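You operate a simulated robot arm through the tools that you are given. There is no shell and no other tool.

The job below is to be done with a simulated robot arm. You get a single attempt, and the scene is never put back.

TASK
Show the loose copper electrode sharp at 20x on the grey microscope's screen.
Fine: it stands between the two microscopes; lamp on 3. Set down upright: copper electrode.

Only the result counts: the job must be done as asked and must still hold three seconds after the hand-in. Knocking over, shifting, dropping, spilling or breaking anything else fails it.

THE ROBOT
A 7-joint arm with a two-finger parallel gripper, fixed in place. Base frame: the origin is on the floor under the middle of its stand, x ahead of it, y to its left, z up; the work surface is at about z = 78. Units: cm, degrees, N and s.
With the tool pointing down near the work surface it reaches from about 44 to 92 cm from the base axis. Its first joint turns from -143.0 to 143.0 degrees. Payload 3 kg.
The tool frame sits at the grasp point between the pads (the TCP): z along the fingers, y along the line on which they close. The tips reach 3 cm beyond it. Largest opening 9.4 cm; finger width 2.8, thickness 1; the body of the gripper, 5 by 9.6 cm, starts 5.5 cm behind the TCP.
Orientation is that of the tool frame in the base frame, as [roll, pitch, yaw] about the fixed x, y, z axes, in that order (R = Rz(yaw) Ry(pitch) Rx(roll)). With the fingers straight down and closing along the base's y, the tool's x points along the base's -x, its y along +y and its z along -z.

THE INTERFACE
- The arm moves only by the tool move_arm. Its argument "plan" is a list of rows, each an object (a shift or turn left out is 0, a gripper value left out holds the last) with "jaw": the gripper command, from -1 (shut) to 1 (fully open), values between in proportion; "xyz": the shift along the tool's x, y, z in cm, a list of three; "delta_rot": the turn, a rotation vector about the tool's x, y, z in degrees, a list of three. In form: [{"jaw": jaw, "xyz": [dx, dy, dz], "delta_rot": [wx, wy, wz]}, ...]. A call has 1 to 20 rows; each row is the pose to reach, as a shift and turn from the pose commanded when the call began, along the tool's axes at that moment. Rows are played at 5 a second. More than 5 cm and 8.6 degrees between two rows, or a gripper value outside its range, and nothing of the call is played. Where a pose cannot be reached the arm comes as near as it can. A force on the tool above 90 N (or 10 N above the force at the start of the call, whichever is more), or a blocked arm, ends the call early, and 0.2 s more pass. The fingers move at their own pace (about 7.2 cm/s each) and stop on an object; they squeeze with about 40 N. The grip force told is the motor's: it shows also when the fingers shut on nothing. Time passes only in rows, and 0.2 s behind the last, so rows that repeat a pose let the fingers close. The reply holds the time, the measured pose of the TCP, the force on the tool along the base axes, the opening and the grip force, in the units named above and with some noise, with the torque about the TCP (base axes, N m) and any sound that the robot's microphone picked up, and new pictures: "show" is both (left out), scene, wrist or none.
- Cameras (640 x 400 px; columns grow to the right, rows downward): "scene" is fixed at [5.16, -64.94, 144.1]; the picture's right is [0.78, -0.63, 0.00], its down [-0.29, -0.36, -0.88] and it looks along [0.56, 0.69, -0.47] (base axes); focal length 287 px, centre (320, 200). "wrist" rides on the gripper at [7.6, 1.4, -10.3] in the tool frame; the picture's right is [-0.18, 0.98, 0.00], its down [-0.75, -0.14, -0.64] and it looks along [-0.63, -0.12, 0.77] (tool axes); focal length 243 px, centre (320, 200). There is no depth. A picture from a camera that has moved, and an enlarged one, comes with that camera's place and axes in the base frame and with its lens.
- inspect(camera, box): a new picture of the part [left, top, right, bottom] of that camera's present view, enlarged. The clock stands still meanwhile.
- finish_job(): hands the job in; it is judged then, once.

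Places have to be worked out from the pictures, the camera data and where the tool is seen. Open the gripper and draw the arm clear of the work before you hand the job in, unless the task says otherwise.

The tools are called after "Request:" by a JSON object that holds its "name" and its "arguments". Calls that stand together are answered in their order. move_arm: Moves the arm, as the interface text tells. Its arguments: {"type":"object","properties":{"plan":{"type":"array","items":{"type":"object","properties":{"jaw":{"type":"number"},"xyz":{"type":"array","items":{"type":"number"}},"delta_rot":{"type":"array","items":{"type":"number"}}}}},"show":{"type":"string","enum":["both","scene","wrist","none"]}},"required":["plan"]} The other tools are called the same way: inspect (camera, box) takes an enlarged picture of a part of a camera's view; finish_job () hands the job in.

At the start:

```text
t: 0.0
position: [43.01, 13.09, 135.73]
orientation: [-180.0, -0.1, 180.0]
wrist_force: [0.3, 0.0, -0.7]
torque: [-0.01, -0.02, -0.01]
width: 9.38
finger_force: 0.0
```

scene: 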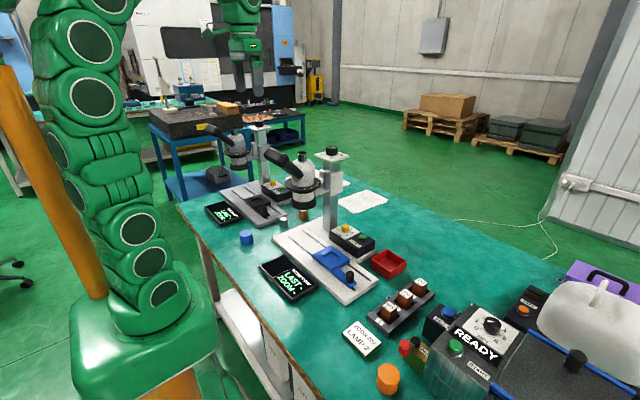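
wrist: 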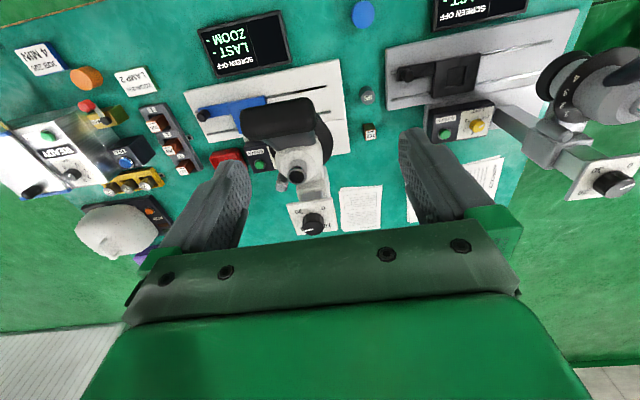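

I start by looking closely at both views to identify the microscopes, their controls, and the loose electrode.

Request:
{"name": "inspect", "arguments": {"camera": "scene", "box": [180, 110, 420, 310]}}

Request:
{"name": "inspect", "arguments": {"camera": "wrist", "box": [380, 0, 640, 200]}}

Request:
{"name": "inspect", "arguments": {"camera": "wrist", "box": [180, 0, 420, 250]}}

Request:
{"name": "inspect", "arguments": {"camera": "scene", "box": [330, 230, 640, 400]}}

```text
2.00 times, centred on (300, 210) of scene
camera zoom: at [5.16, -64.94, 144.1], right [0.78, -0.63, 0.0], down [-0.29, -0.36, -0.88], along [0.56, 0.69, -0.47], focal length 573 px, centre (360, 180)
```

zoom: 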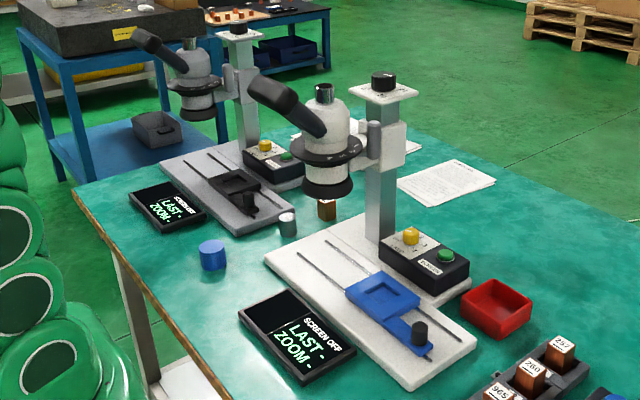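

```text
2.00 times, centred on (510, 100) of wrist
camera zoom: at [35.49, 14.59, 145.91], right [0.18, 0.98, 0.0], down [0.75, -0.14, 0.64], along [0.63, -0.12, -0.77], focal length 485 px, centre (-60, 400)
```

zoom: 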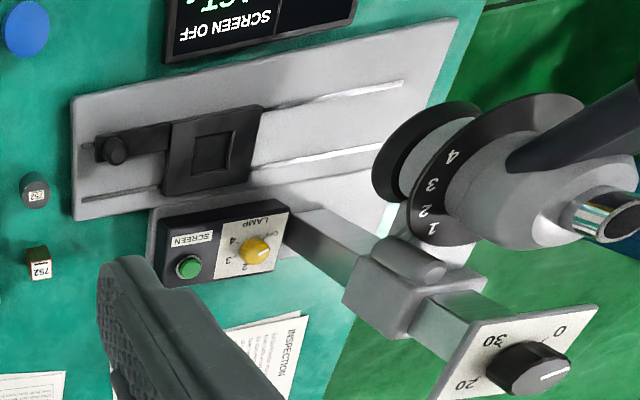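

```text
1.60 times, centred on (300, 125) of wrist
camera zoom: at [35.49, 14.59, 145.91], right [0.18, 0.98, 0.0], down [0.75, -0.14, 0.64], along [0.63, -0.12, -0.77], focal length 388 px, centre (352, 320)
```

zoom: 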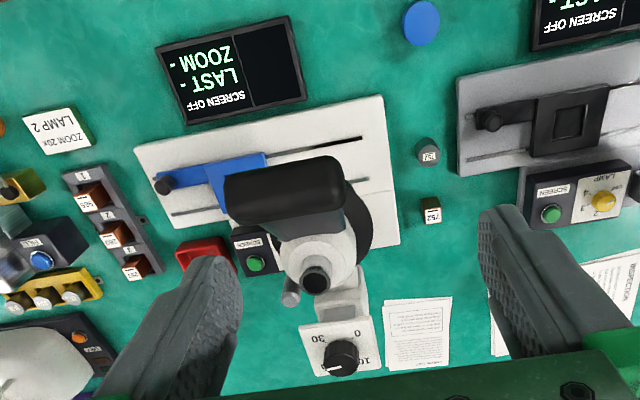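

```text
2.06 times, centred on (485, 315) of scene
camera zoom: at [5.16, -64.94, 144.1], right [0.78, -0.63, 0.0], down [-0.29, -0.36, -0.88], along [0.56, 0.69, -0.47], focal length 592 px, centre (-21, -37)
```

zoom: 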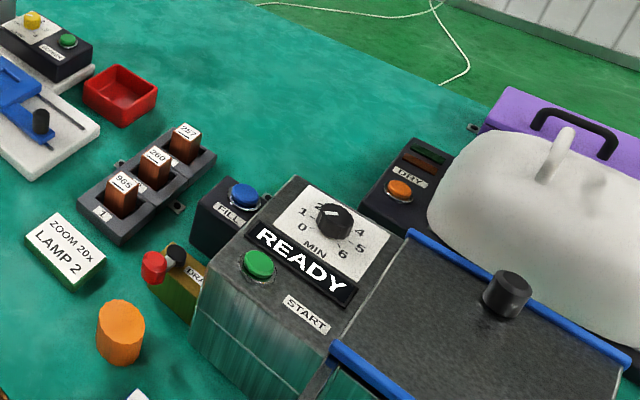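

The grey microscope is the one on the left (+y), with a dark stage; the copper electrode (labelled 752) seems to stand near (66, 23) beside a steel cylinder. I zoom more into the details of the grey microscope.

Request:
{"name": "inspect", "arguments": {"camera": "scene", "box": [195, 115, 315, 235]}}

Request:
{"name": "inspect", "arguments": {"camera": "wrist", "box": [510, 20, 640, 210]}}

Request:
{"name": "inspect", "arguments": {"camera": "wrist", "box": [340, 60, 510, 170]}}

Request:
{"name": "inspect", "arguments": {"camera": "wrist", "box": [260, 90, 400, 240]}}

```text
3.33 times, centred on (255, 175) of scene
camera zoom: at [5.16, -64.94, 144.1], right [0.78, -0.63, 0.0], down [-0.29, -0.36, -0.88], along [0.56, 0.69, -0.47], focal length 955 px, centre (537, 283)
```

zoom: 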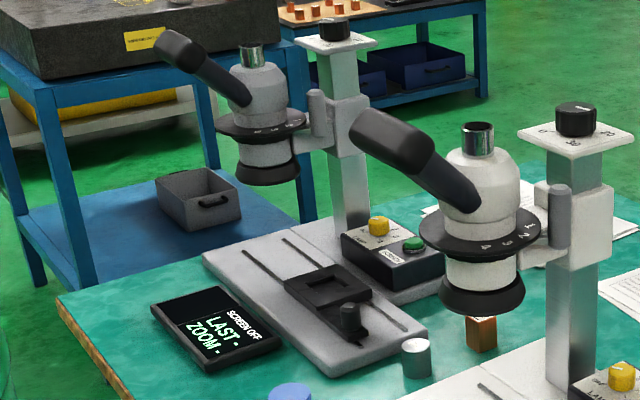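

```text
2.11 times, centred on (575, 115) of wrist
camera zoom: at [35.49, 14.59, 145.91], right [0.18, 0.98, 0.0], down [0.75, -0.14, 0.64], along [0.63, -0.12, -0.77], focal length 511 px, centre (-217, 379)
```

zoom: 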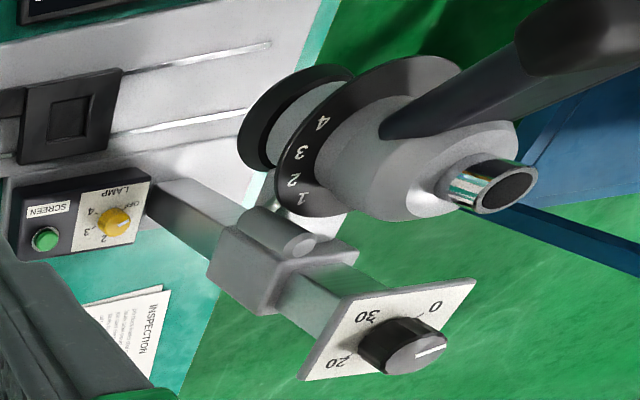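

```text
3.64 times, centred on (425, 115) of wrist
camera zoom: at [35.49, 14.59, 145.91], right [0.18, 0.98, 0.0], down [0.75, -0.14, 0.64], along [0.63, -0.12, -0.77], focal length 882 px, centre (-62, 509)
```

zoom: 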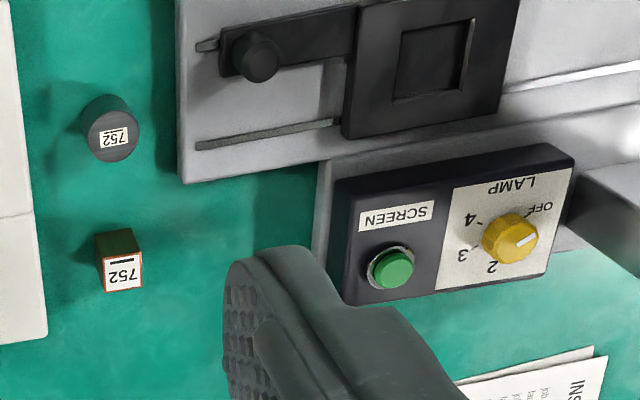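

```text
2.67 times, centred on (330, 165) of wrist
camera zoom: at [35.49, 14.59, 145.91], right [0.18, 0.98, 0.0], down [0.75, -0.14, 0.64], along [0.63, -0.12, -0.77], focal length 647 px, centre (293, 293)
```

zoom: 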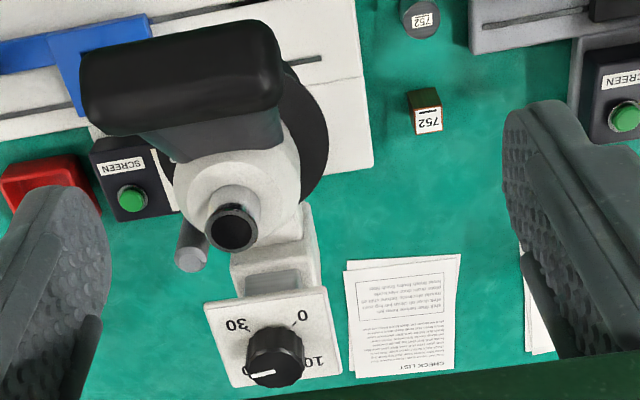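

Triangulating: grey column-top knob ≈ (68, 58.5, 112.6), objective ≈ (55.5, 57.4, 94.6), stage pocket ≈ (57, 44), stage handle ≈ (53, 32). I move the arm high and to the left to see the grey microscope's controls closely.

Request:
{"name": "move_arm", "arguments": {"plan": [{"jaw": 1, "xyz": [0.4, 4.5, 0]}, {"xyz": [0.8, 9, 0]}, {"xyz": [1.2, 13.5, 0]}, {"xyz": [1.6, 18, 0]}, {"xyz": [2, 22.5, 0]}, {"xyz": [2.4, 27, 0]}, {"xyz": [2.8, 31.5, 0]}, {"xyz": [3, 35, 0]}, {"xyz": [3, 35, 0]}], "show": "both"}}

```text
t: 2.0
position: [37.88, 44.06, 131.78]
orientation: [-180.0, -0.1, 180.0]
wrist_force: [-0.1, -0.3, -0.4]
torque: [0.01, 0.02, -0.01]
width: 9.41
finger_force: 0.0
out of reach, approached as far as the arm can: row 5, 6, 7, 8, 9
camera wrist: at [30.37, 45.48, 142.01], right [0.18, 0.98, 0.0], down [0.75, -0.14, 0.64], along [0.63, -0.12, -0.77], focal length 243 px, centre (320, 200)
```

scene: 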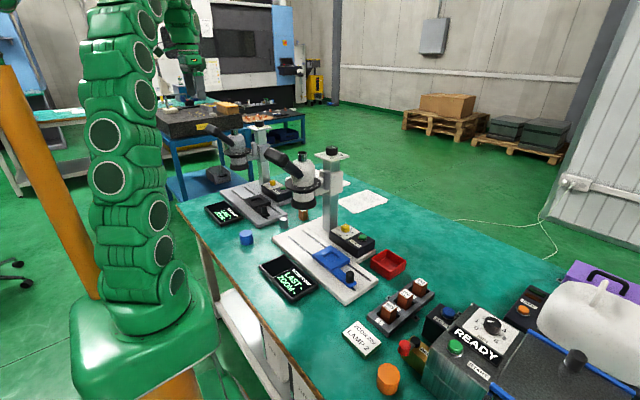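
wrist: 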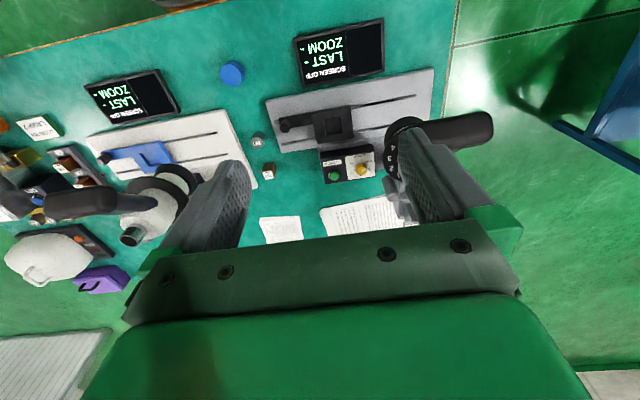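

The reach ends here at this height, but the grey microscope is now better in view. I zoom in on it.

Request:
{"name": "inspect", "arguments": {"camera": "wrist", "box": [240, 60, 500, 220]}}

Request:
{"name": "inspect", "arguments": {"camera": "wrist", "box": [370, 100, 500, 210]}}

Request:
{"name": "inspect", "arguments": {"camera": "wrist", "box": [240, 130, 350, 200]}}

```text
2.46 times, centred on (370, 140) of wrist
camera zoom: at [30.37, 45.48, 142.01], right [0.18, 0.98, 0.0], down [0.75, -0.14, 0.64], along [0.63, -0.12, -0.77], focal length 597 px, centre (197, 348)
```

zoom: 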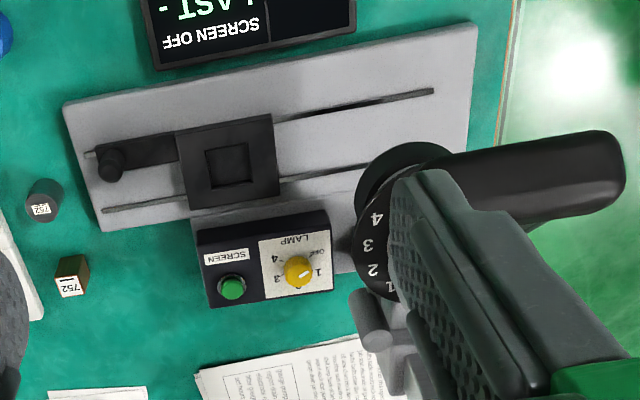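

```text
3.64 times, centred on (435, 155) of wrist
camera zoom: at [30.37, 45.48, 142.01], right [0.18, 0.98, 0.0], down [0.75, -0.14, 0.64], along [0.63, -0.12, -0.77], focal length 882 px, centre (-98, 364)
```

zoom: 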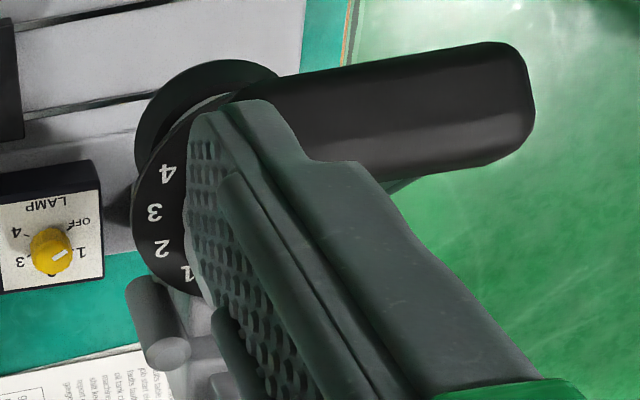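

```text
5.71 times, centred on (295, 165) of wrist
camera zoom: at [30.37, 45.48, 142.01], right [0.18, 0.98, 0.0], down [0.75, -0.14, 0.64], along [0.63, -0.12, -0.77], focal length 1386 px, centre (463, 400)
```

zoom: 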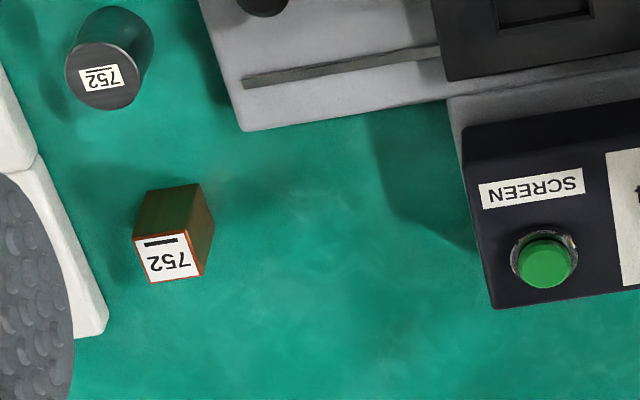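

The ring shows 1–4, the lamp panel OFF–4. I look closer at the rings and column dials in the scene camera.

Request:
{"name": "inspect", "arguments": {"camera": "scene", "box": [255, 135, 355, 210]}}

Request:
{"name": "inspect", "arguments": {"camera": "scene", "box": [195, 115, 295, 180]}}

Request:
{"name": "inspect", "arguments": {"camera": "scene", "box": [200, 170, 320, 245]}}

Request:
{"name": "inspect", "arguments": {"camera": "wrist", "box": [250, 60, 440, 190]}}

```text
5.33 times, centred on (305, 172) of scene
camera zoom: at [5.16, -64.94, 144.1], right [0.78, -0.63, 0.0], down [-0.29, -0.36, -0.88], along [0.56, 0.69, -0.47], focal length 1528 px, centre (400, 347)
```

zoom: 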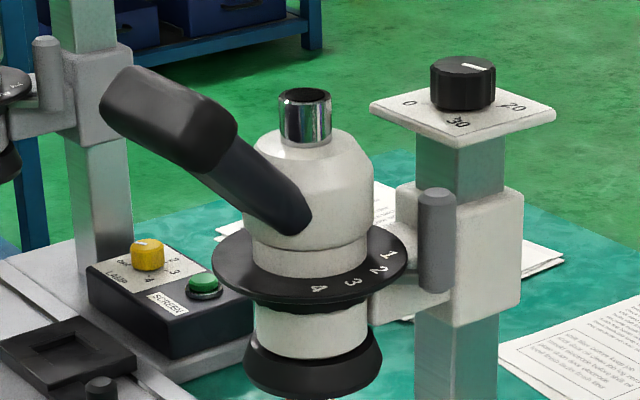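

```text
6.15 times, centred on (245, 148) of scene
camera zoom: at [5.16, -64.94, 144.1], right [0.78, -0.63, 0.0], down [-0.29, -0.36, -0.88], along [0.56, 0.69, -0.47], focal length 1764 px, centre (782, 523)
```

zoom: 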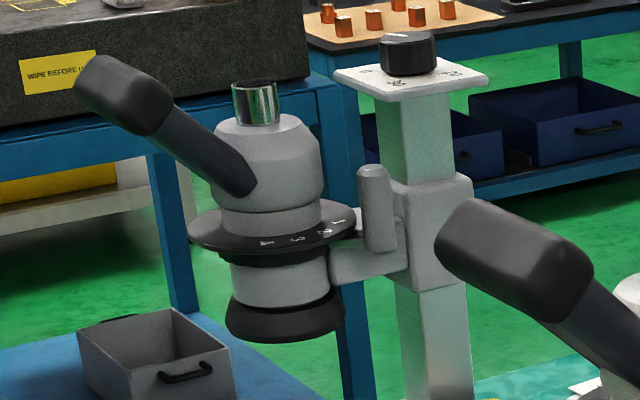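

```text
5.33 times, centred on (260, 208) of scene
camera zoom: at [5.16, -64.94, 144.1], right [0.78, -0.63, 0.0], down [-0.29, -0.36, -0.88], along [0.56, 0.69, -0.47], focal length 1528 px, centre (640, 160)
```

zoom: 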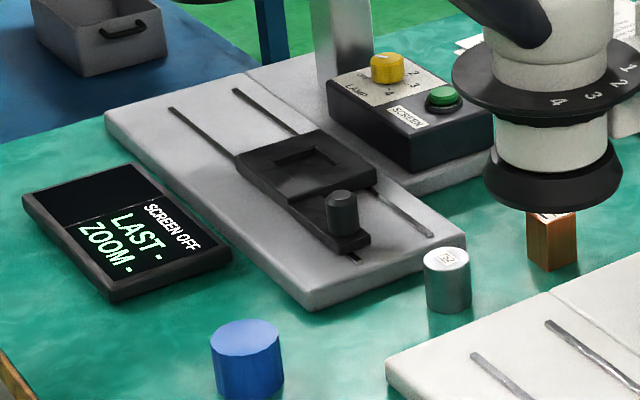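

```text
3.08 times, centred on (345, 125) of wrist
camera zoom: at [30.37, 45.48, 142.01], right [0.18, 0.98, 0.0], down [0.75, -0.14, 0.64], along [0.63, -0.12, -0.77], focal length 746 px, centre (243, 431)
```

zoom: 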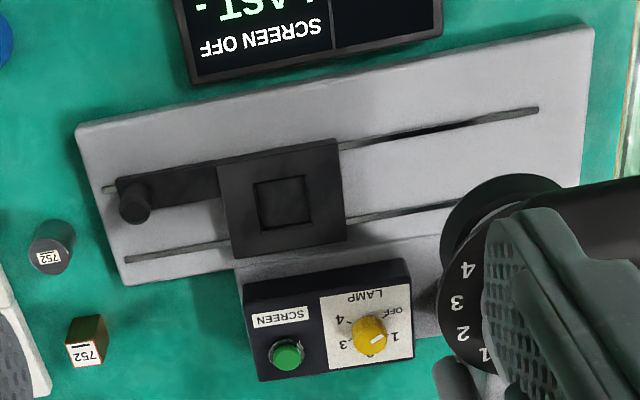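

The electrode (~2.7 cm square, ~4.5 cm tall) stands near (66.5, 23) next to the steel 752 cylinder at (56.6, 23). I turn the gripper by 90° (closing along base x) and bring it above the electrode.

Request:
{"name": "move_arm", "arguments": {"plan": [{"jaw": 1, "xyz": [-2, -1.75, 1.5], "delta_rot": [0, 0, -8.2]}, {"xyz": [-4, -3.5, 3], "delta_rot": [0, 0, -16.4]}, {"xyz": [-6, -5.2, 4.5], "delta_rot": [0, 0, -24.6]}, {"xyz": [-8, -7, 6], "delta_rot": [0, 0, -32.8]}, {"xyz": [-10, -8.7, 7.5], "delta_rot": [0, 0, -41]}, {"xyz": [-12, -10.5, 9], "delta_rot": [0, 0, -49.2]}, {"xyz": [-14, -12.2, 10.5], "delta_rot": [0, 0, -57.4]}, {"xyz": [-16, -14, 12], "delta_rot": [0, 0, -65.6]}, {"xyz": [-18, -15.7, 13.5], "delta_rot": [0, 0, -73.8]}, {"xyz": [-20, -17.5, 15], "delta_rot": [0, 0, -82]}, {"xyz": [-22, -19, 17], "delta_rot": [0, 0, -90]}, {"xyz": [-22, -19, 17], "delta_rot": [0, 0, -90]}], "show": "both"}}

```text
t: 4.6
position: [60.06, 25.29, 114.49]
orientation: [179.9, 0.0, -89.9]
wrist_force: [-0.1, 1.0, -0.1]
torque: [0.0, 0.0, 0.03]
width: 9.37
finger_force: 0.0
camera wrist: at [58.74, 17.73, 124.6], right [-0.98, 0.18, 0.0], down [0.14, 0.75, 0.64], along [0.12, 0.63, -0.77], focal length 243 px, centre (320, 200)
```

scene: 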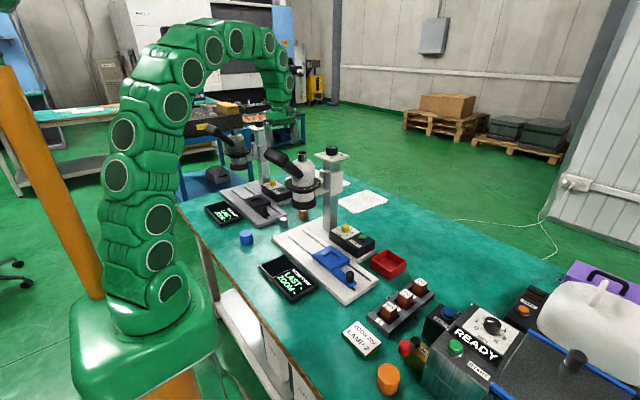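
wrist: 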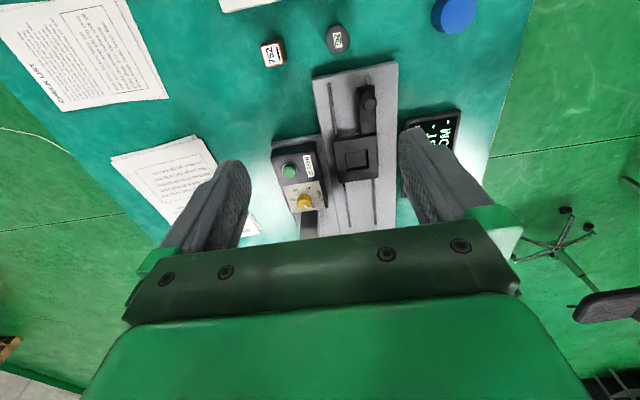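

The gripper is above the area. I zoom in both views to locate the electrode precisely and check the arm in the scene view.

Request:
{"name": "inspect", "arguments": {"camera": "scene", "box": [180, 10, 340, 240]}}

Request:
{"name": "inspect", "arguments": {"camera": "wrist", "box": [240, 0, 480, 120]}}

Request:
{"name": "inspect", "arguments": {"camera": "wrist", "box": [240, 100, 480, 250]}}

```text
1.74 times, centred on (260, 125) of scene
camera zoom: at [5.16, -64.94, 144.1], right [0.78, -0.63, 0.0], down [-0.29, -0.36, -0.88], along [0.56, 0.69, -0.47], focal length 498 px, centre (424, 330)
```

zoom: 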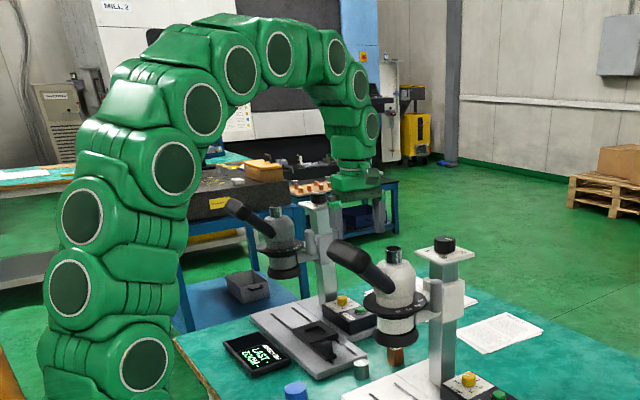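

```text
2.67 times, centred on (360, 60) of wrist
camera zoom: at [58.74, 17.73, 124.6], right [-0.98, 0.18, 0.0], down [0.14, 0.75, 0.64], along [0.12, 0.63, -0.77], focal length 647 px, centre (213, 573)
```

zoom: 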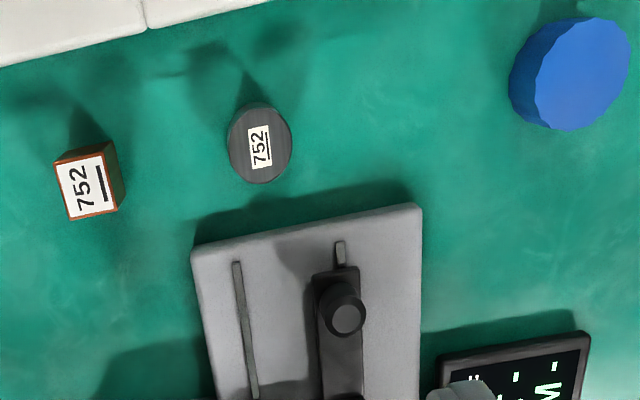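

```text
2.67 times, centred on (360, 175) of wrist
camera zoom: at [58.74, 17.73, 124.6], right [-0.98, 0.18, 0.0], down [0.14, 0.75, 0.64], along [0.12, 0.63, -0.77], focal length 647 px, centre (213, 267)
```

zoom: 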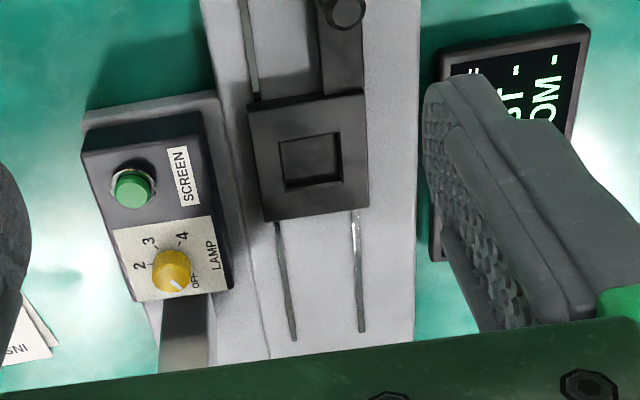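

The electrode is measured at about (67.0, 22.95), aligned with the base axes; the stage pocket at (56.0, 44.0), rails along y, stage knob at (53.1, 32.3). I go down to just above the electrode and check alignment.

Request:
{"name": "move_arm", "arguments": {"plan": [{"jaw": 0.6, "xyz": [1, -3, 1.5]}, {"xyz": [2.35, -6.9, 4]}, {"xyz": [2.35, -6.9, 8.5]}, {"xyz": [2.35, -6.9, 13]}, {"xyz": [2.35, -6.9, 17.5]}, {"xyz": [2.35, -6.9, 22]}, {"xyz": [2.35, -6.9, 24.5]}, {"xyz": [2.35, -6.9, 24.5]}], "show": "both"}}

```text
t: 6.4
position: [66.89, 22.96, 89.88]
orientation: [-180.0, 0.0, -90.0]
wrist_force: [-0.3, -0.3, 0.8]
torque: [0.02, -0.01, 0.0]
width: 7.51
finger_force: 0.1
camera wrist: at [65.54, 15.41, 100.11], right [-0.98, 0.18, 0.0], down [0.14, 0.75, 0.64], along [0.12, 0.63, -0.77], focal length 243 px, centre (320, 200)
```

scene: 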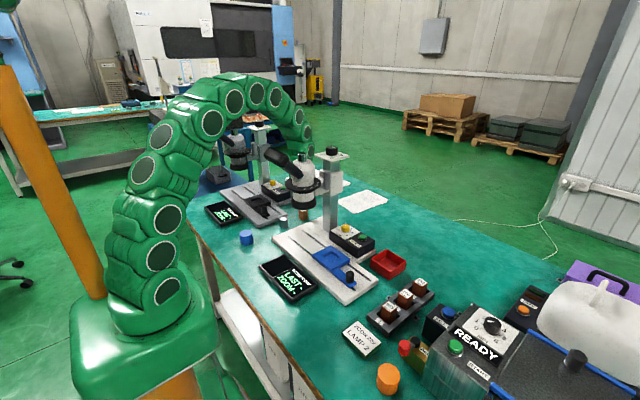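
wrist: 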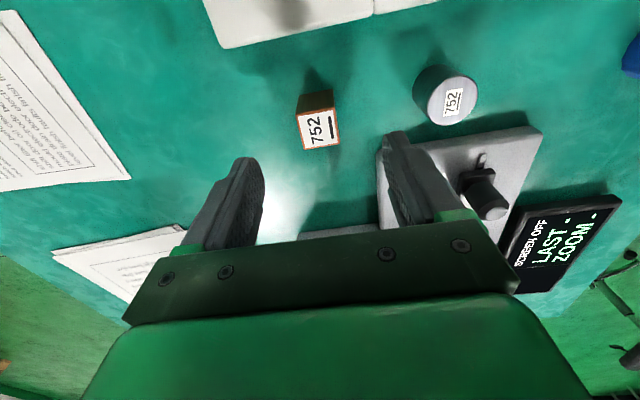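

The electrode is centred under the gripper (expected pixel 320,129; seen 319,129). I descend so the tips are about 2 cm above the table and close.

Request:
{"name": "move_arm", "arguments": {"plan": [{"jaw": 0.6, "xyz": [0, 0, 3.5]}, {"xyz": [0, 0, 6.9]}, {"xyz": [0, 0, 6.9]}, {"jaw": -1, "xyz": [0, 0, 6.9]}, {"jaw": -1, "xyz": [0, 0, 6.9]}, {"jaw": -1, "xyz": [0, 0, 6.9]}, {"jaw": -1, "xyz": [0, 0, 6.9]}], "show": "wrist"}}

```text
t: 8.0
position: [66.92, 22.8, 83.29]
orientation: [-180.0, 0.1, -90.0]
wrist_force: [1.1, 0.5, 0.1]
torque: [-0.03, -0.03, -0.04]
width: 2.94
finger_force: 40.4
camera wrist: at [65.62, 15.17, 93.31], right [-0.98, 0.18, 0.0], down [0.14, 0.75, 0.64], along [0.12, 0.63, -0.77], focal length 243 px, centre (320, 200)
```

wrist: 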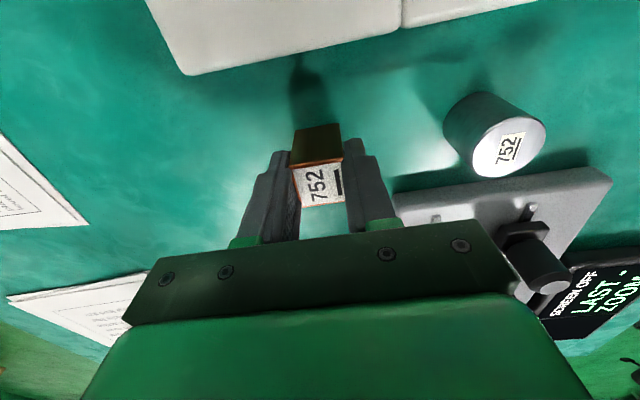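

Gripped at width 2.94 cm. I lift it straight up and carry it toward the pocket at (56.0, 44.0), staying high.

Request:
{"name": "move_arm", "arguments": {"plan": [{"jaw": -1, "xyz": [0, 0, -1]}, {"xyz": [0, 0, -4]}, {"xyz": [0, 0, -8]}, {"xyz": [0, 0, -11]}, {"xyz": [-4, 2, -11]}, {"xyz": [-8, 4, -11]}, {"xyz": [-12, 6.2, -11]}, {"xyz": [-16, 8.3, -11]}, {"xyz": [-18.5, 9.6, -11]}, {"xyz": [-20.2, 10.9, -11]}, {"xyz": [-20.2, 10.9, -11]}], "show": "both"}}

```text
t: 10.4
position: [55.93, 43.04, 93.85]
orientation: [180.0, 0.0, -90.0]
wrist_force: [-0.2, -0.3, -4.3]
torque: [-0.01, -0.02, 0.01]
width: 2.97
finger_force: 39.9
camera wrist: at [54.59, 35.36, 104.07], right [-0.98, 0.18, 0.0], down [0.14, 0.75, 0.64], along [0.12, 0.63, -0.77], focal length 243 px, centre (320, 200)
```

scene: 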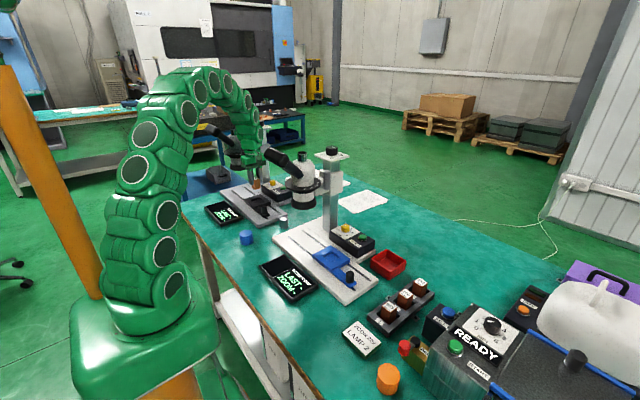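
wrist: 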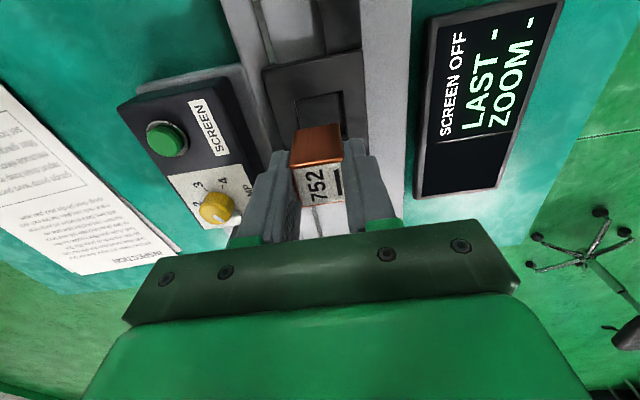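

The electrode is held near the pocket. I zoom to refine the pocket position and to check clearance to the microscope head.

Request:
{"name": "inspect", "arguments": {"camera": "wrist", "box": [240, 40, 400, 220]}}

Request:
{"name": "inspect", "arguments": {"camera": "scene", "box": [180, 60, 310, 240]}}

```text
2.22 times, centred on (320, 130) of wrist
camera zoom: at [54.59, 35.36, 104.07], right [-0.98, 0.18, 0.0], down [0.14, 0.75, 0.64], along [0.12, 0.63, -0.77], focal length 539 px, centre (320, 356)
```

zoom: 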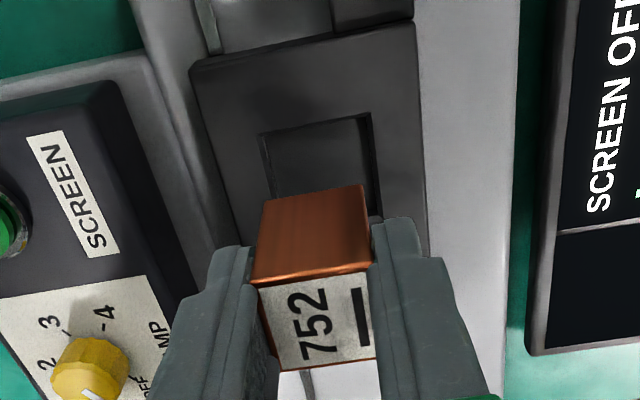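

```text
2.22 times, centred on (245, 150) of scene
camera zoom: at [5.16, -64.94, 144.1], right [0.78, -0.63, 0.0], down [-0.29, -0.36, -0.88], along [0.56, 0.69, -0.47], focal length 637 px, centre (487, 311)
```

zoom: 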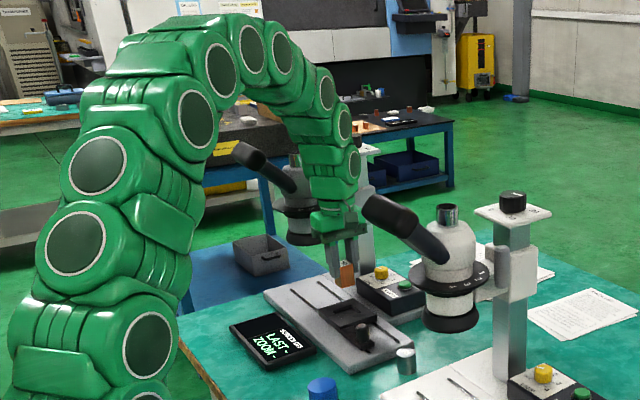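

The head centre works out to about (56.0, 58.9), so there is ~3 cm clearance. I centre over the pocket at (56.0, 44.05) and lower to just above the stage.

Request:
{"name": "move_arm", "arguments": {"plan": [{"jaw": -1, "xyz": [-0.5, -0.03, 2]}, {"xyz": [-1.0, -0.07, 4]}, {"xyz": [-1.0, -0.07, 5.8]}, {"xyz": [-1.0, -0.07, 5.8]}], "show": "both"}}

Request:
{"name": "inspect", "arguments": {"camera": "wrist", "box": [240, 40, 400, 220]}}

Request:
{"name": "inspect", "arguments": {"camera": "scene", "box": [200, 120, 310, 240]}}

```text
t: 11.4
position: [56.28, 44.09, 88.5]
orientation: [180.0, 0.1, -89.9]
wrist_force: [0.4, 0.5, -3.7]
torque: [-0.02, -0.02, 0.0]
width: 2.95
finger_force: 39.9
camera wrist: at [54.89, 36.55, 98.51], right [-0.98, 0.18, 0.0], down [0.14, 0.75, 0.64], along [0.12, 0.63, -0.77], focal length 243 px, centre (320, 200)
```

scene: 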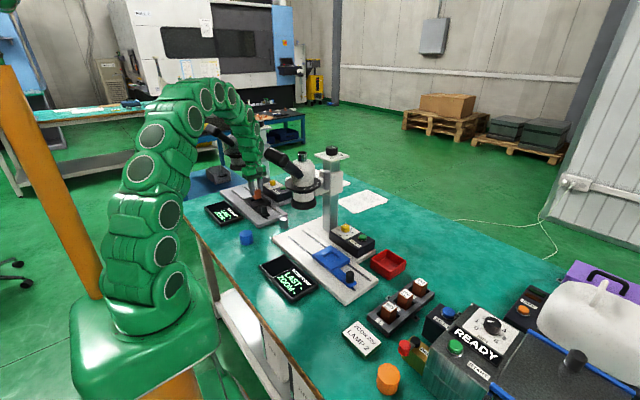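
wrist: 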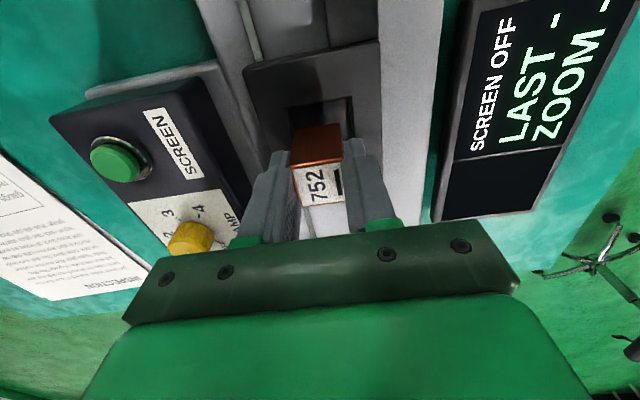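

```text
2.22 times, centred on (320, 130) of wrist
camera zoom: at [54.89, 36.55, 98.51], right [-0.98, 0.18, 0.0], down [0.14, 0.75, 0.64], along [0.12, 0.63, -0.77], focal length 539 px, centre (320, 356)
```

zoom: 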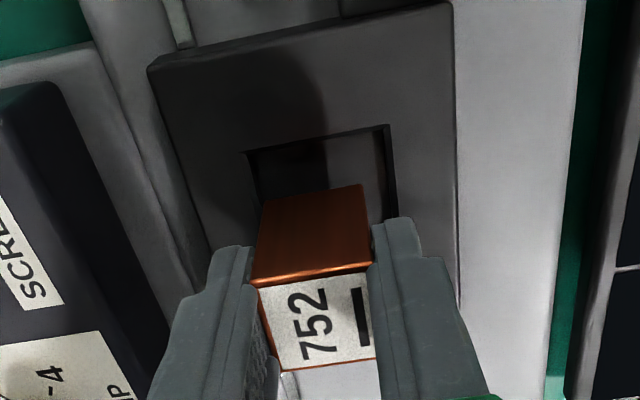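

```text
3.33 times, centred on (255, 180) of scene
camera zoom: at [5.16, -64.94, 144.1], right [0.78, -0.63, 0.0], down [-0.29, -0.36, -0.88], along [0.56, 0.69, -0.47], focal length 955 px, centre (537, 267)
```

zoom: 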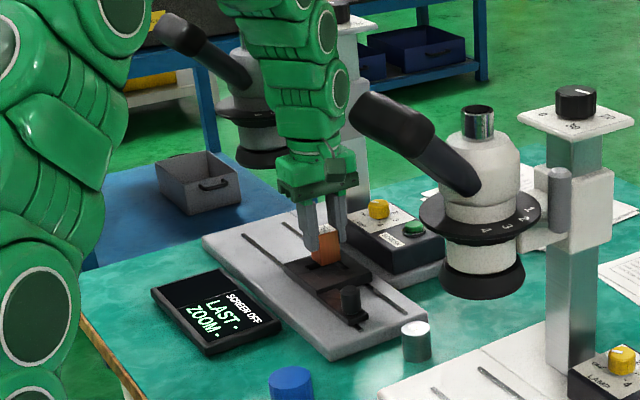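

Pocket spans x≈53.8–58.2, near edge y≈41.9; the electrode is centred over it. I lower in small steps and watch the force.

Request:
{"name": "move_arm", "arguments": {"plan": [{"jaw": -1, "xyz": [0, 0, 0.8]}, {"xyz": [0, 0, 1.5]}, {"xyz": [0, 0, 1.5]}], "show": "none"}}

Request:
{"name": "move_arm", "arguments": {"plan": [{"jaw": -1, "xyz": [0, 0, 0.3]}, {"xyz": [0, 0, 0.3]}], "show": "none"}}

Request:
{"name": "move_arm", "arguments": {"plan": [{"jaw": -1, "xyz": [0, 0, 0.3]}, {"xyz": [0, 0, 0.3]}], "show": "wrist"}}

```text
t: 12.2
position: [56.17, 43.93, 86.85]
orientation: [180.0, 0.0, -89.9]
wrist_force: [-0.4, 0.0, -3.1]
torque: [0.01, 0.02, 0.02]
width: 2.96
finger_force: 39.7
```

```text
t: 12.8
position: [56.16, 44.07, 86.51]
orientation: [180.0, 0.0, -90.0]
wrist_force: [0.4, 0.3, -4.0]
torque: [-0.04, 0.01, 0.02]
width: 2.95
finger_force: 40.0
```

```text
t: 13.4
position: [56.16, 44.09, 86.63]
orientation: [-180.0, 0.2, -89.9]
wrist_force: [-14.1, 0.7, 42.8]
torque: [0.04, 0.58, 0.0]
width: 2.95
finger_force: 40.5
camera wrist: at [54.8, 36.55, 96.61], right [-0.98, 0.18, 0.0], down [0.14, 0.75, 0.64], along [0.12, 0.63, -0.76], focal length 243 px, centre (320, 200)
```

wrist: 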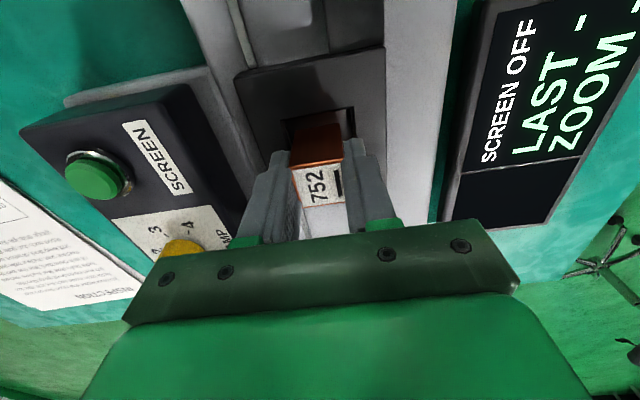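

Contact felt (43 N up, 14 N sideways). I zoom in to see whether the block is on the pocket floor or caught on an edge.

Request:
{"name": "inspect", "arguments": {"camera": "wrist", "box": [260, 80, 400, 210]}}

Request:
{"name": "inspect", "arguments": {"camera": "scene", "box": [235, 165, 295, 225]}}

```text
3.08 times, centred on (330, 145) of wrist
camera zoom: at [54.8, 36.55, 96.61], right [-0.98, 0.18, 0.0], down [0.14, 0.75, 0.64], along [0.12, 0.63, -0.76], focal length 746 px, centre (289, 369)
```

zoom: 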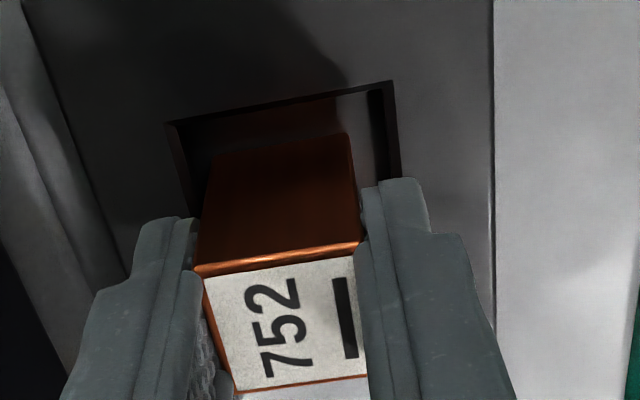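

```text
6.67 times, centred on (265, 195) of scene
camera zoom: at [5.16, -64.94, 144.1], right [0.78, -0.63, 0.0], down [-0.29, -0.36, -0.88], along [0.56, 0.69, -0.47], focal length 1910 px, centre (687, 233)
```

zoom: 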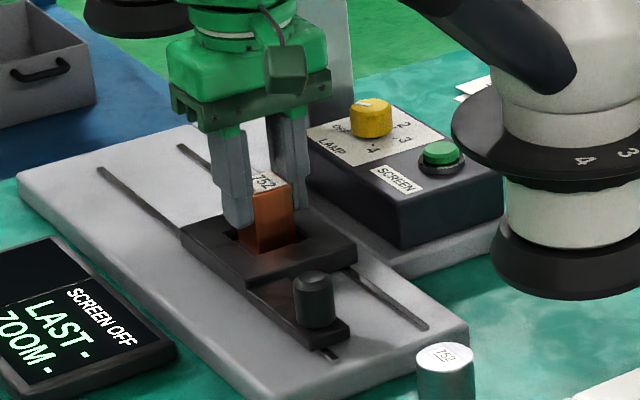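

Force and torque fit a flat contact of the electrode's bottom on the pocket floor. I relieve the pressure, open gently, then rise.

Request:
{"name": "move_arm", "arguments": {"plan": [{"jaw": -1, "xyz": [0, 0, -0.22]}, {"jaw": -1, "xyz": [0, 0, -0.22]}, {"jaw": -0.1, "xyz": [0, 0, -0.22]}, {"jaw": 0.0, "xyz": [0, 0, -0.22]}, {"jaw": 0.0, "xyz": [0, 0, -0.22]}, {"jaw": 0.0, "xyz": [0, 0, -0.22]}], "show": "wrist"}}

```text
t: 14.8
position: [56.2, 44.03, 86.58]
orientation: [-180.0, 0.0, -90.0]
wrist_force: [0.9, 0.7, -0.4]
torque: [0.01, -0.01, 0.01]
width: 4.7
finger_force: 0.1
camera wrist: at [54.85, 36.51, 96.69], right [-0.98, 0.18, 0.0], down [0.14, 0.75, 0.64], along [0.12, 0.63, -0.77], focal length 243 px, centre (320, 200)
```

wrist: 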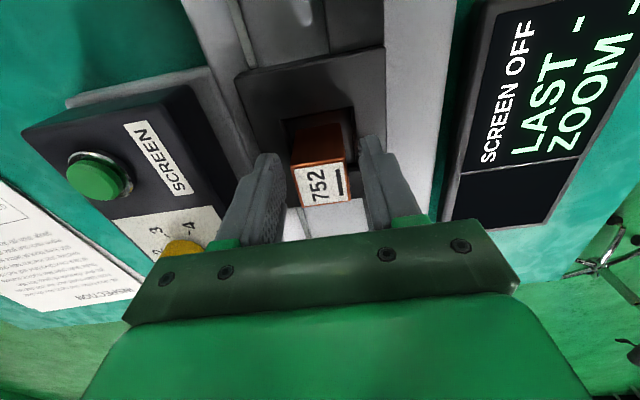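

Released cleanly, the electrode stands in the pocket. I rise straight up and look.

Request:
{"name": "move_arm", "arguments": {"plan": [{"jaw": 0.0, "xyz": [0, 0, -2]}, {"xyz": [0, 0, -6]}, {"xyz": [3, 0, -10]}, {"xyz": [6, 0, -14]}, {"xyz": [8, 0, -16]}, {"xyz": [8, 0, -16]}], "show": "both"}}

Request:
{"name": "inspect", "arguments": {"camera": "wrist", "box": [200, 60, 440, 230]}}

Request:
{"name": "inspect", "arguments": {"camera": "scene", "box": [200, 165, 310, 235]}}

```text
t: 16.2
position: [56.21, 36.22, 102.6]
orientation: [179.9, 0.0, -90.0]
wrist_force: [0.4, -0.7, 0.9]
torque: [0.04, -0.03, 0.01]
width: 4.7
finger_force: 0.1
camera wrist: at [54.87, 28.58, 112.7], right [-0.98, 0.18, 0.0], down [0.14, 0.75, 0.64], along [0.12, 0.63, -0.77], focal length 243 px, centre (320, 200)
```

scene: 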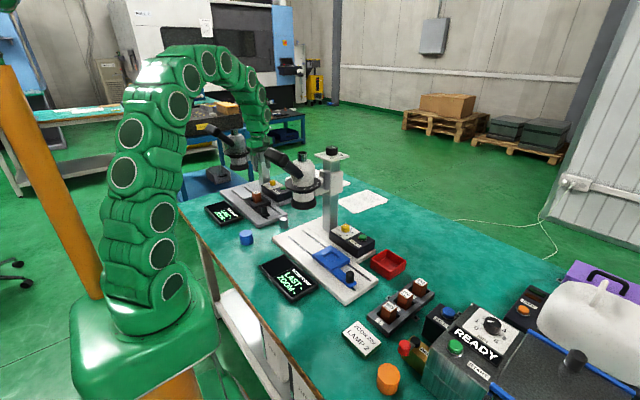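
wrist: 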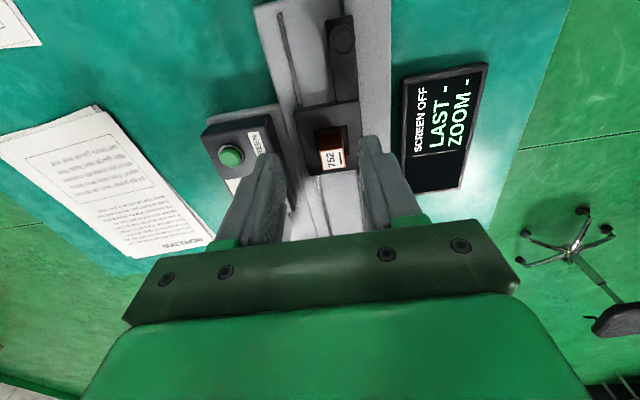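

```text
2.35 times, centred on (320, 145) of wrist
camera zoom: at [54.87, 28.58, 112.7], right [-0.98, 0.18, 0.0], down [0.14, 0.75, 0.64], along [0.12, 0.63, -0.77], focal length 571 px, centre (320, 329)
```

zoom: 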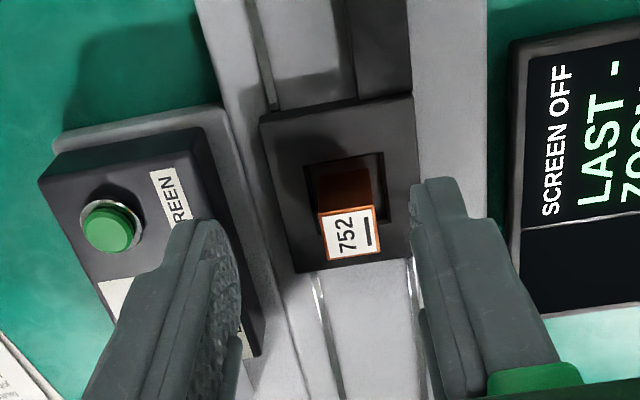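

```text
5.71 times, centred on (255, 200) of scene
camera zoom: at [5.16, -64.94, 144.1], right [0.78, -0.63, 0.0], down [-0.29, -0.36, -0.88], along [0.56, 0.69, -0.47], focal length 1638 px, centre (691, 200)
```

zoom: 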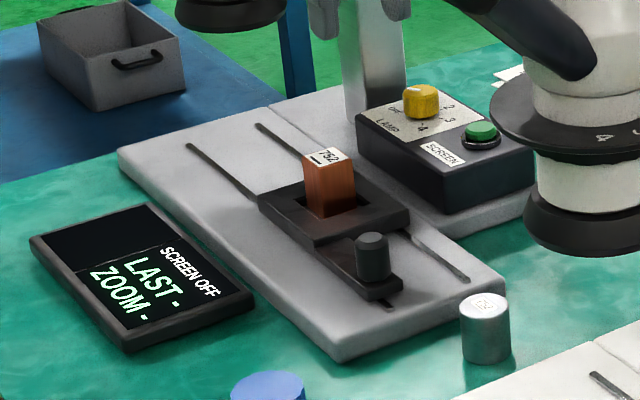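

Electrode stands upright in the pocket. Next the lamp knob near (68.1, 49.7): I move to a viewing pose in front of it.

Request:
{"name": "move_arm", "arguments": {"plan": [{"jaw": 0.0, "xyz": [-1.5, -3, 0]}, {"xyz": [-3, -6.5, 0]}, {"xyz": [-5, -10, 1.5]}, {"xyz": [-7, -11.9, 3.5]}, {"xyz": [-8.8, -11.9, 6.6]}, {"xyz": [-8.8, -11.9, 6.6]}], "show": "both"}}

Request:
{"name": "inspect", "arguments": {"camera": "wrist", "box": [230, 90, 430, 240]}}

Request:
{"name": "inspect", "arguments": {"camera": "scene", "box": [200, 110, 320, 230]}}

```text
t: 17.6
position: [68.12, 44.97, 95.79]
orientation: [-180.0, 0.0, -90.1]
wrist_force: [0.1, -0.4, -0.2]
torque: [-0.01, 0.0, 0.01]
width: 4.71
finger_force: 0.0
camera wrist: at [66.81, 37.39, 105.92], right [-0.98, 0.18, 0.0], down [0.14, 0.75, 0.64], along [0.12, 0.63, -0.77], focal length 243 px, centre (320, 200)
```

scene: 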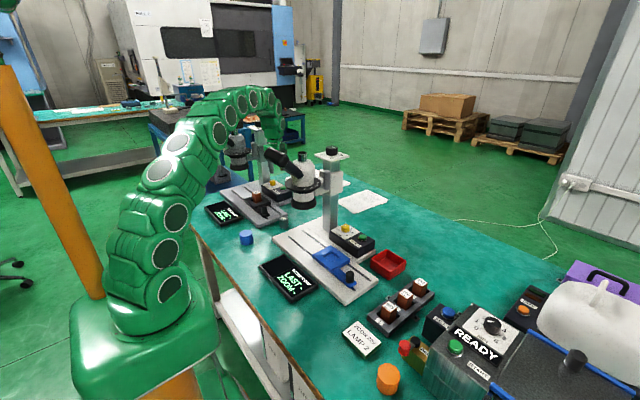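
wrist: 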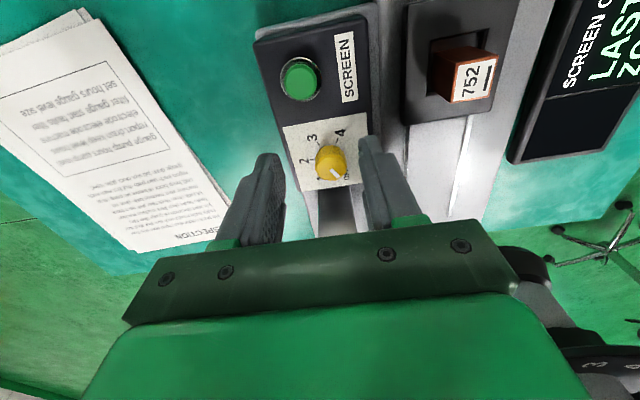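

```text
2.67 times, centred on (330, 165) of wrist
camera zoom: at [66.81, 37.39, 105.92], right [-0.98, 0.18, 0.0], down [0.14, 0.75, 0.64], along [0.12, 0.63, -0.77], focal length 647 px, centre (293, 293)
```

zoom: 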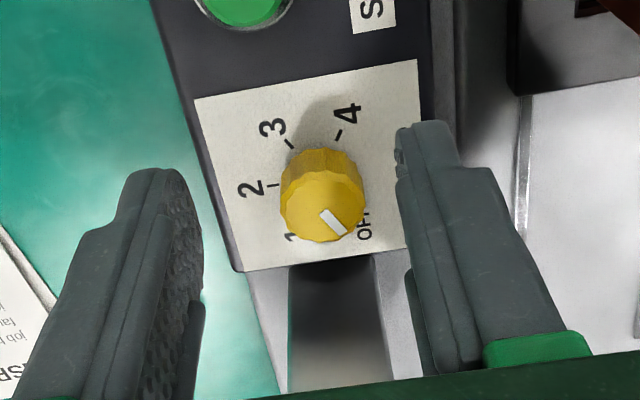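

```text
3.33 times, centred on (260, 170) of scene
camera zoom: at [5.16, -64.94, 144.1], right [0.78, -0.63, 0.0], down [-0.29, -0.36, -0.88], along [0.56, 0.69, -0.47], focal length 955 px, centre (520, 300)
```

zoom: 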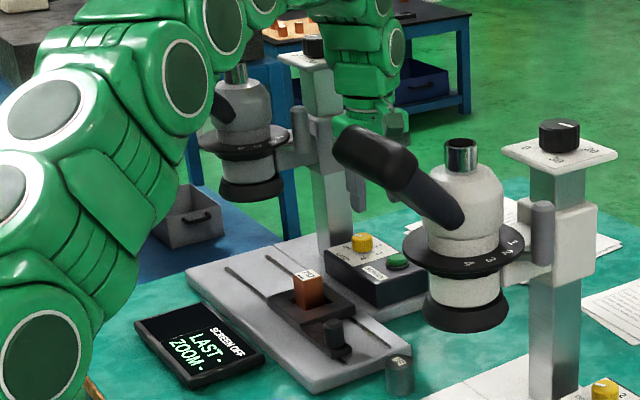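

The dial reads OFF at 120°, 1 at 60°, 2 at 0°, 3 at −60°, 4 at −120° about (68.05, 49.67), knob top ≈86.5. Before approaching, I check the arm's last links against the column's top plate.

Request:
{"name": "inspect", "arguments": {"camera": "scene", "box": [220, 80, 310, 200]}}

Request:
{"name": "inspect", "arguments": {"camera": "wrist", "box": [440, 220, 640, 400]}}

```text
3.33 times, centred on (265, 140) of scene
camera zoom: at [5.16, -64.94, 144.1], right [0.78, -0.63, 0.0], down [-0.29, -0.36, -0.88], along [0.56, 0.69, -0.47], focal length 955 px, centre (503, 400)
```

zoom: 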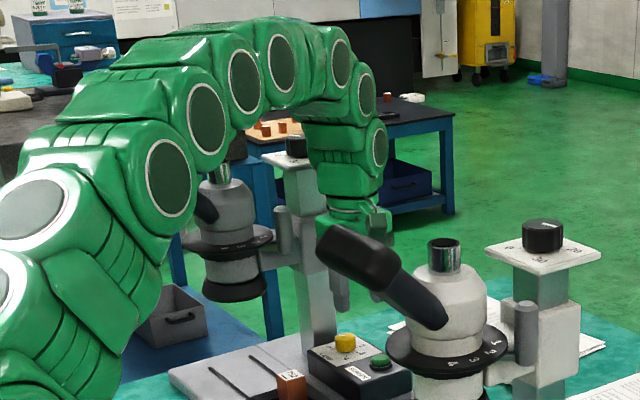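

```text
2.22 times, centred on (540, 310) of wrist
camera zoom: at [66.81, 37.39, 105.92], right [-0.98, 0.18, 0.0], down [0.14, 0.75, 0.64], along [0.12, 0.63, -0.77], focal length 539 px, centre (-169, -44)
```

zoom: 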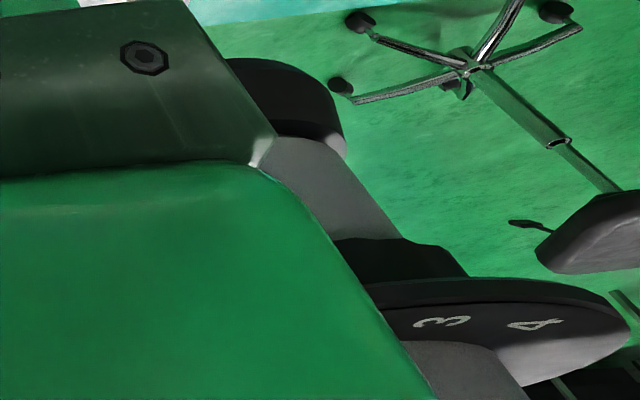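

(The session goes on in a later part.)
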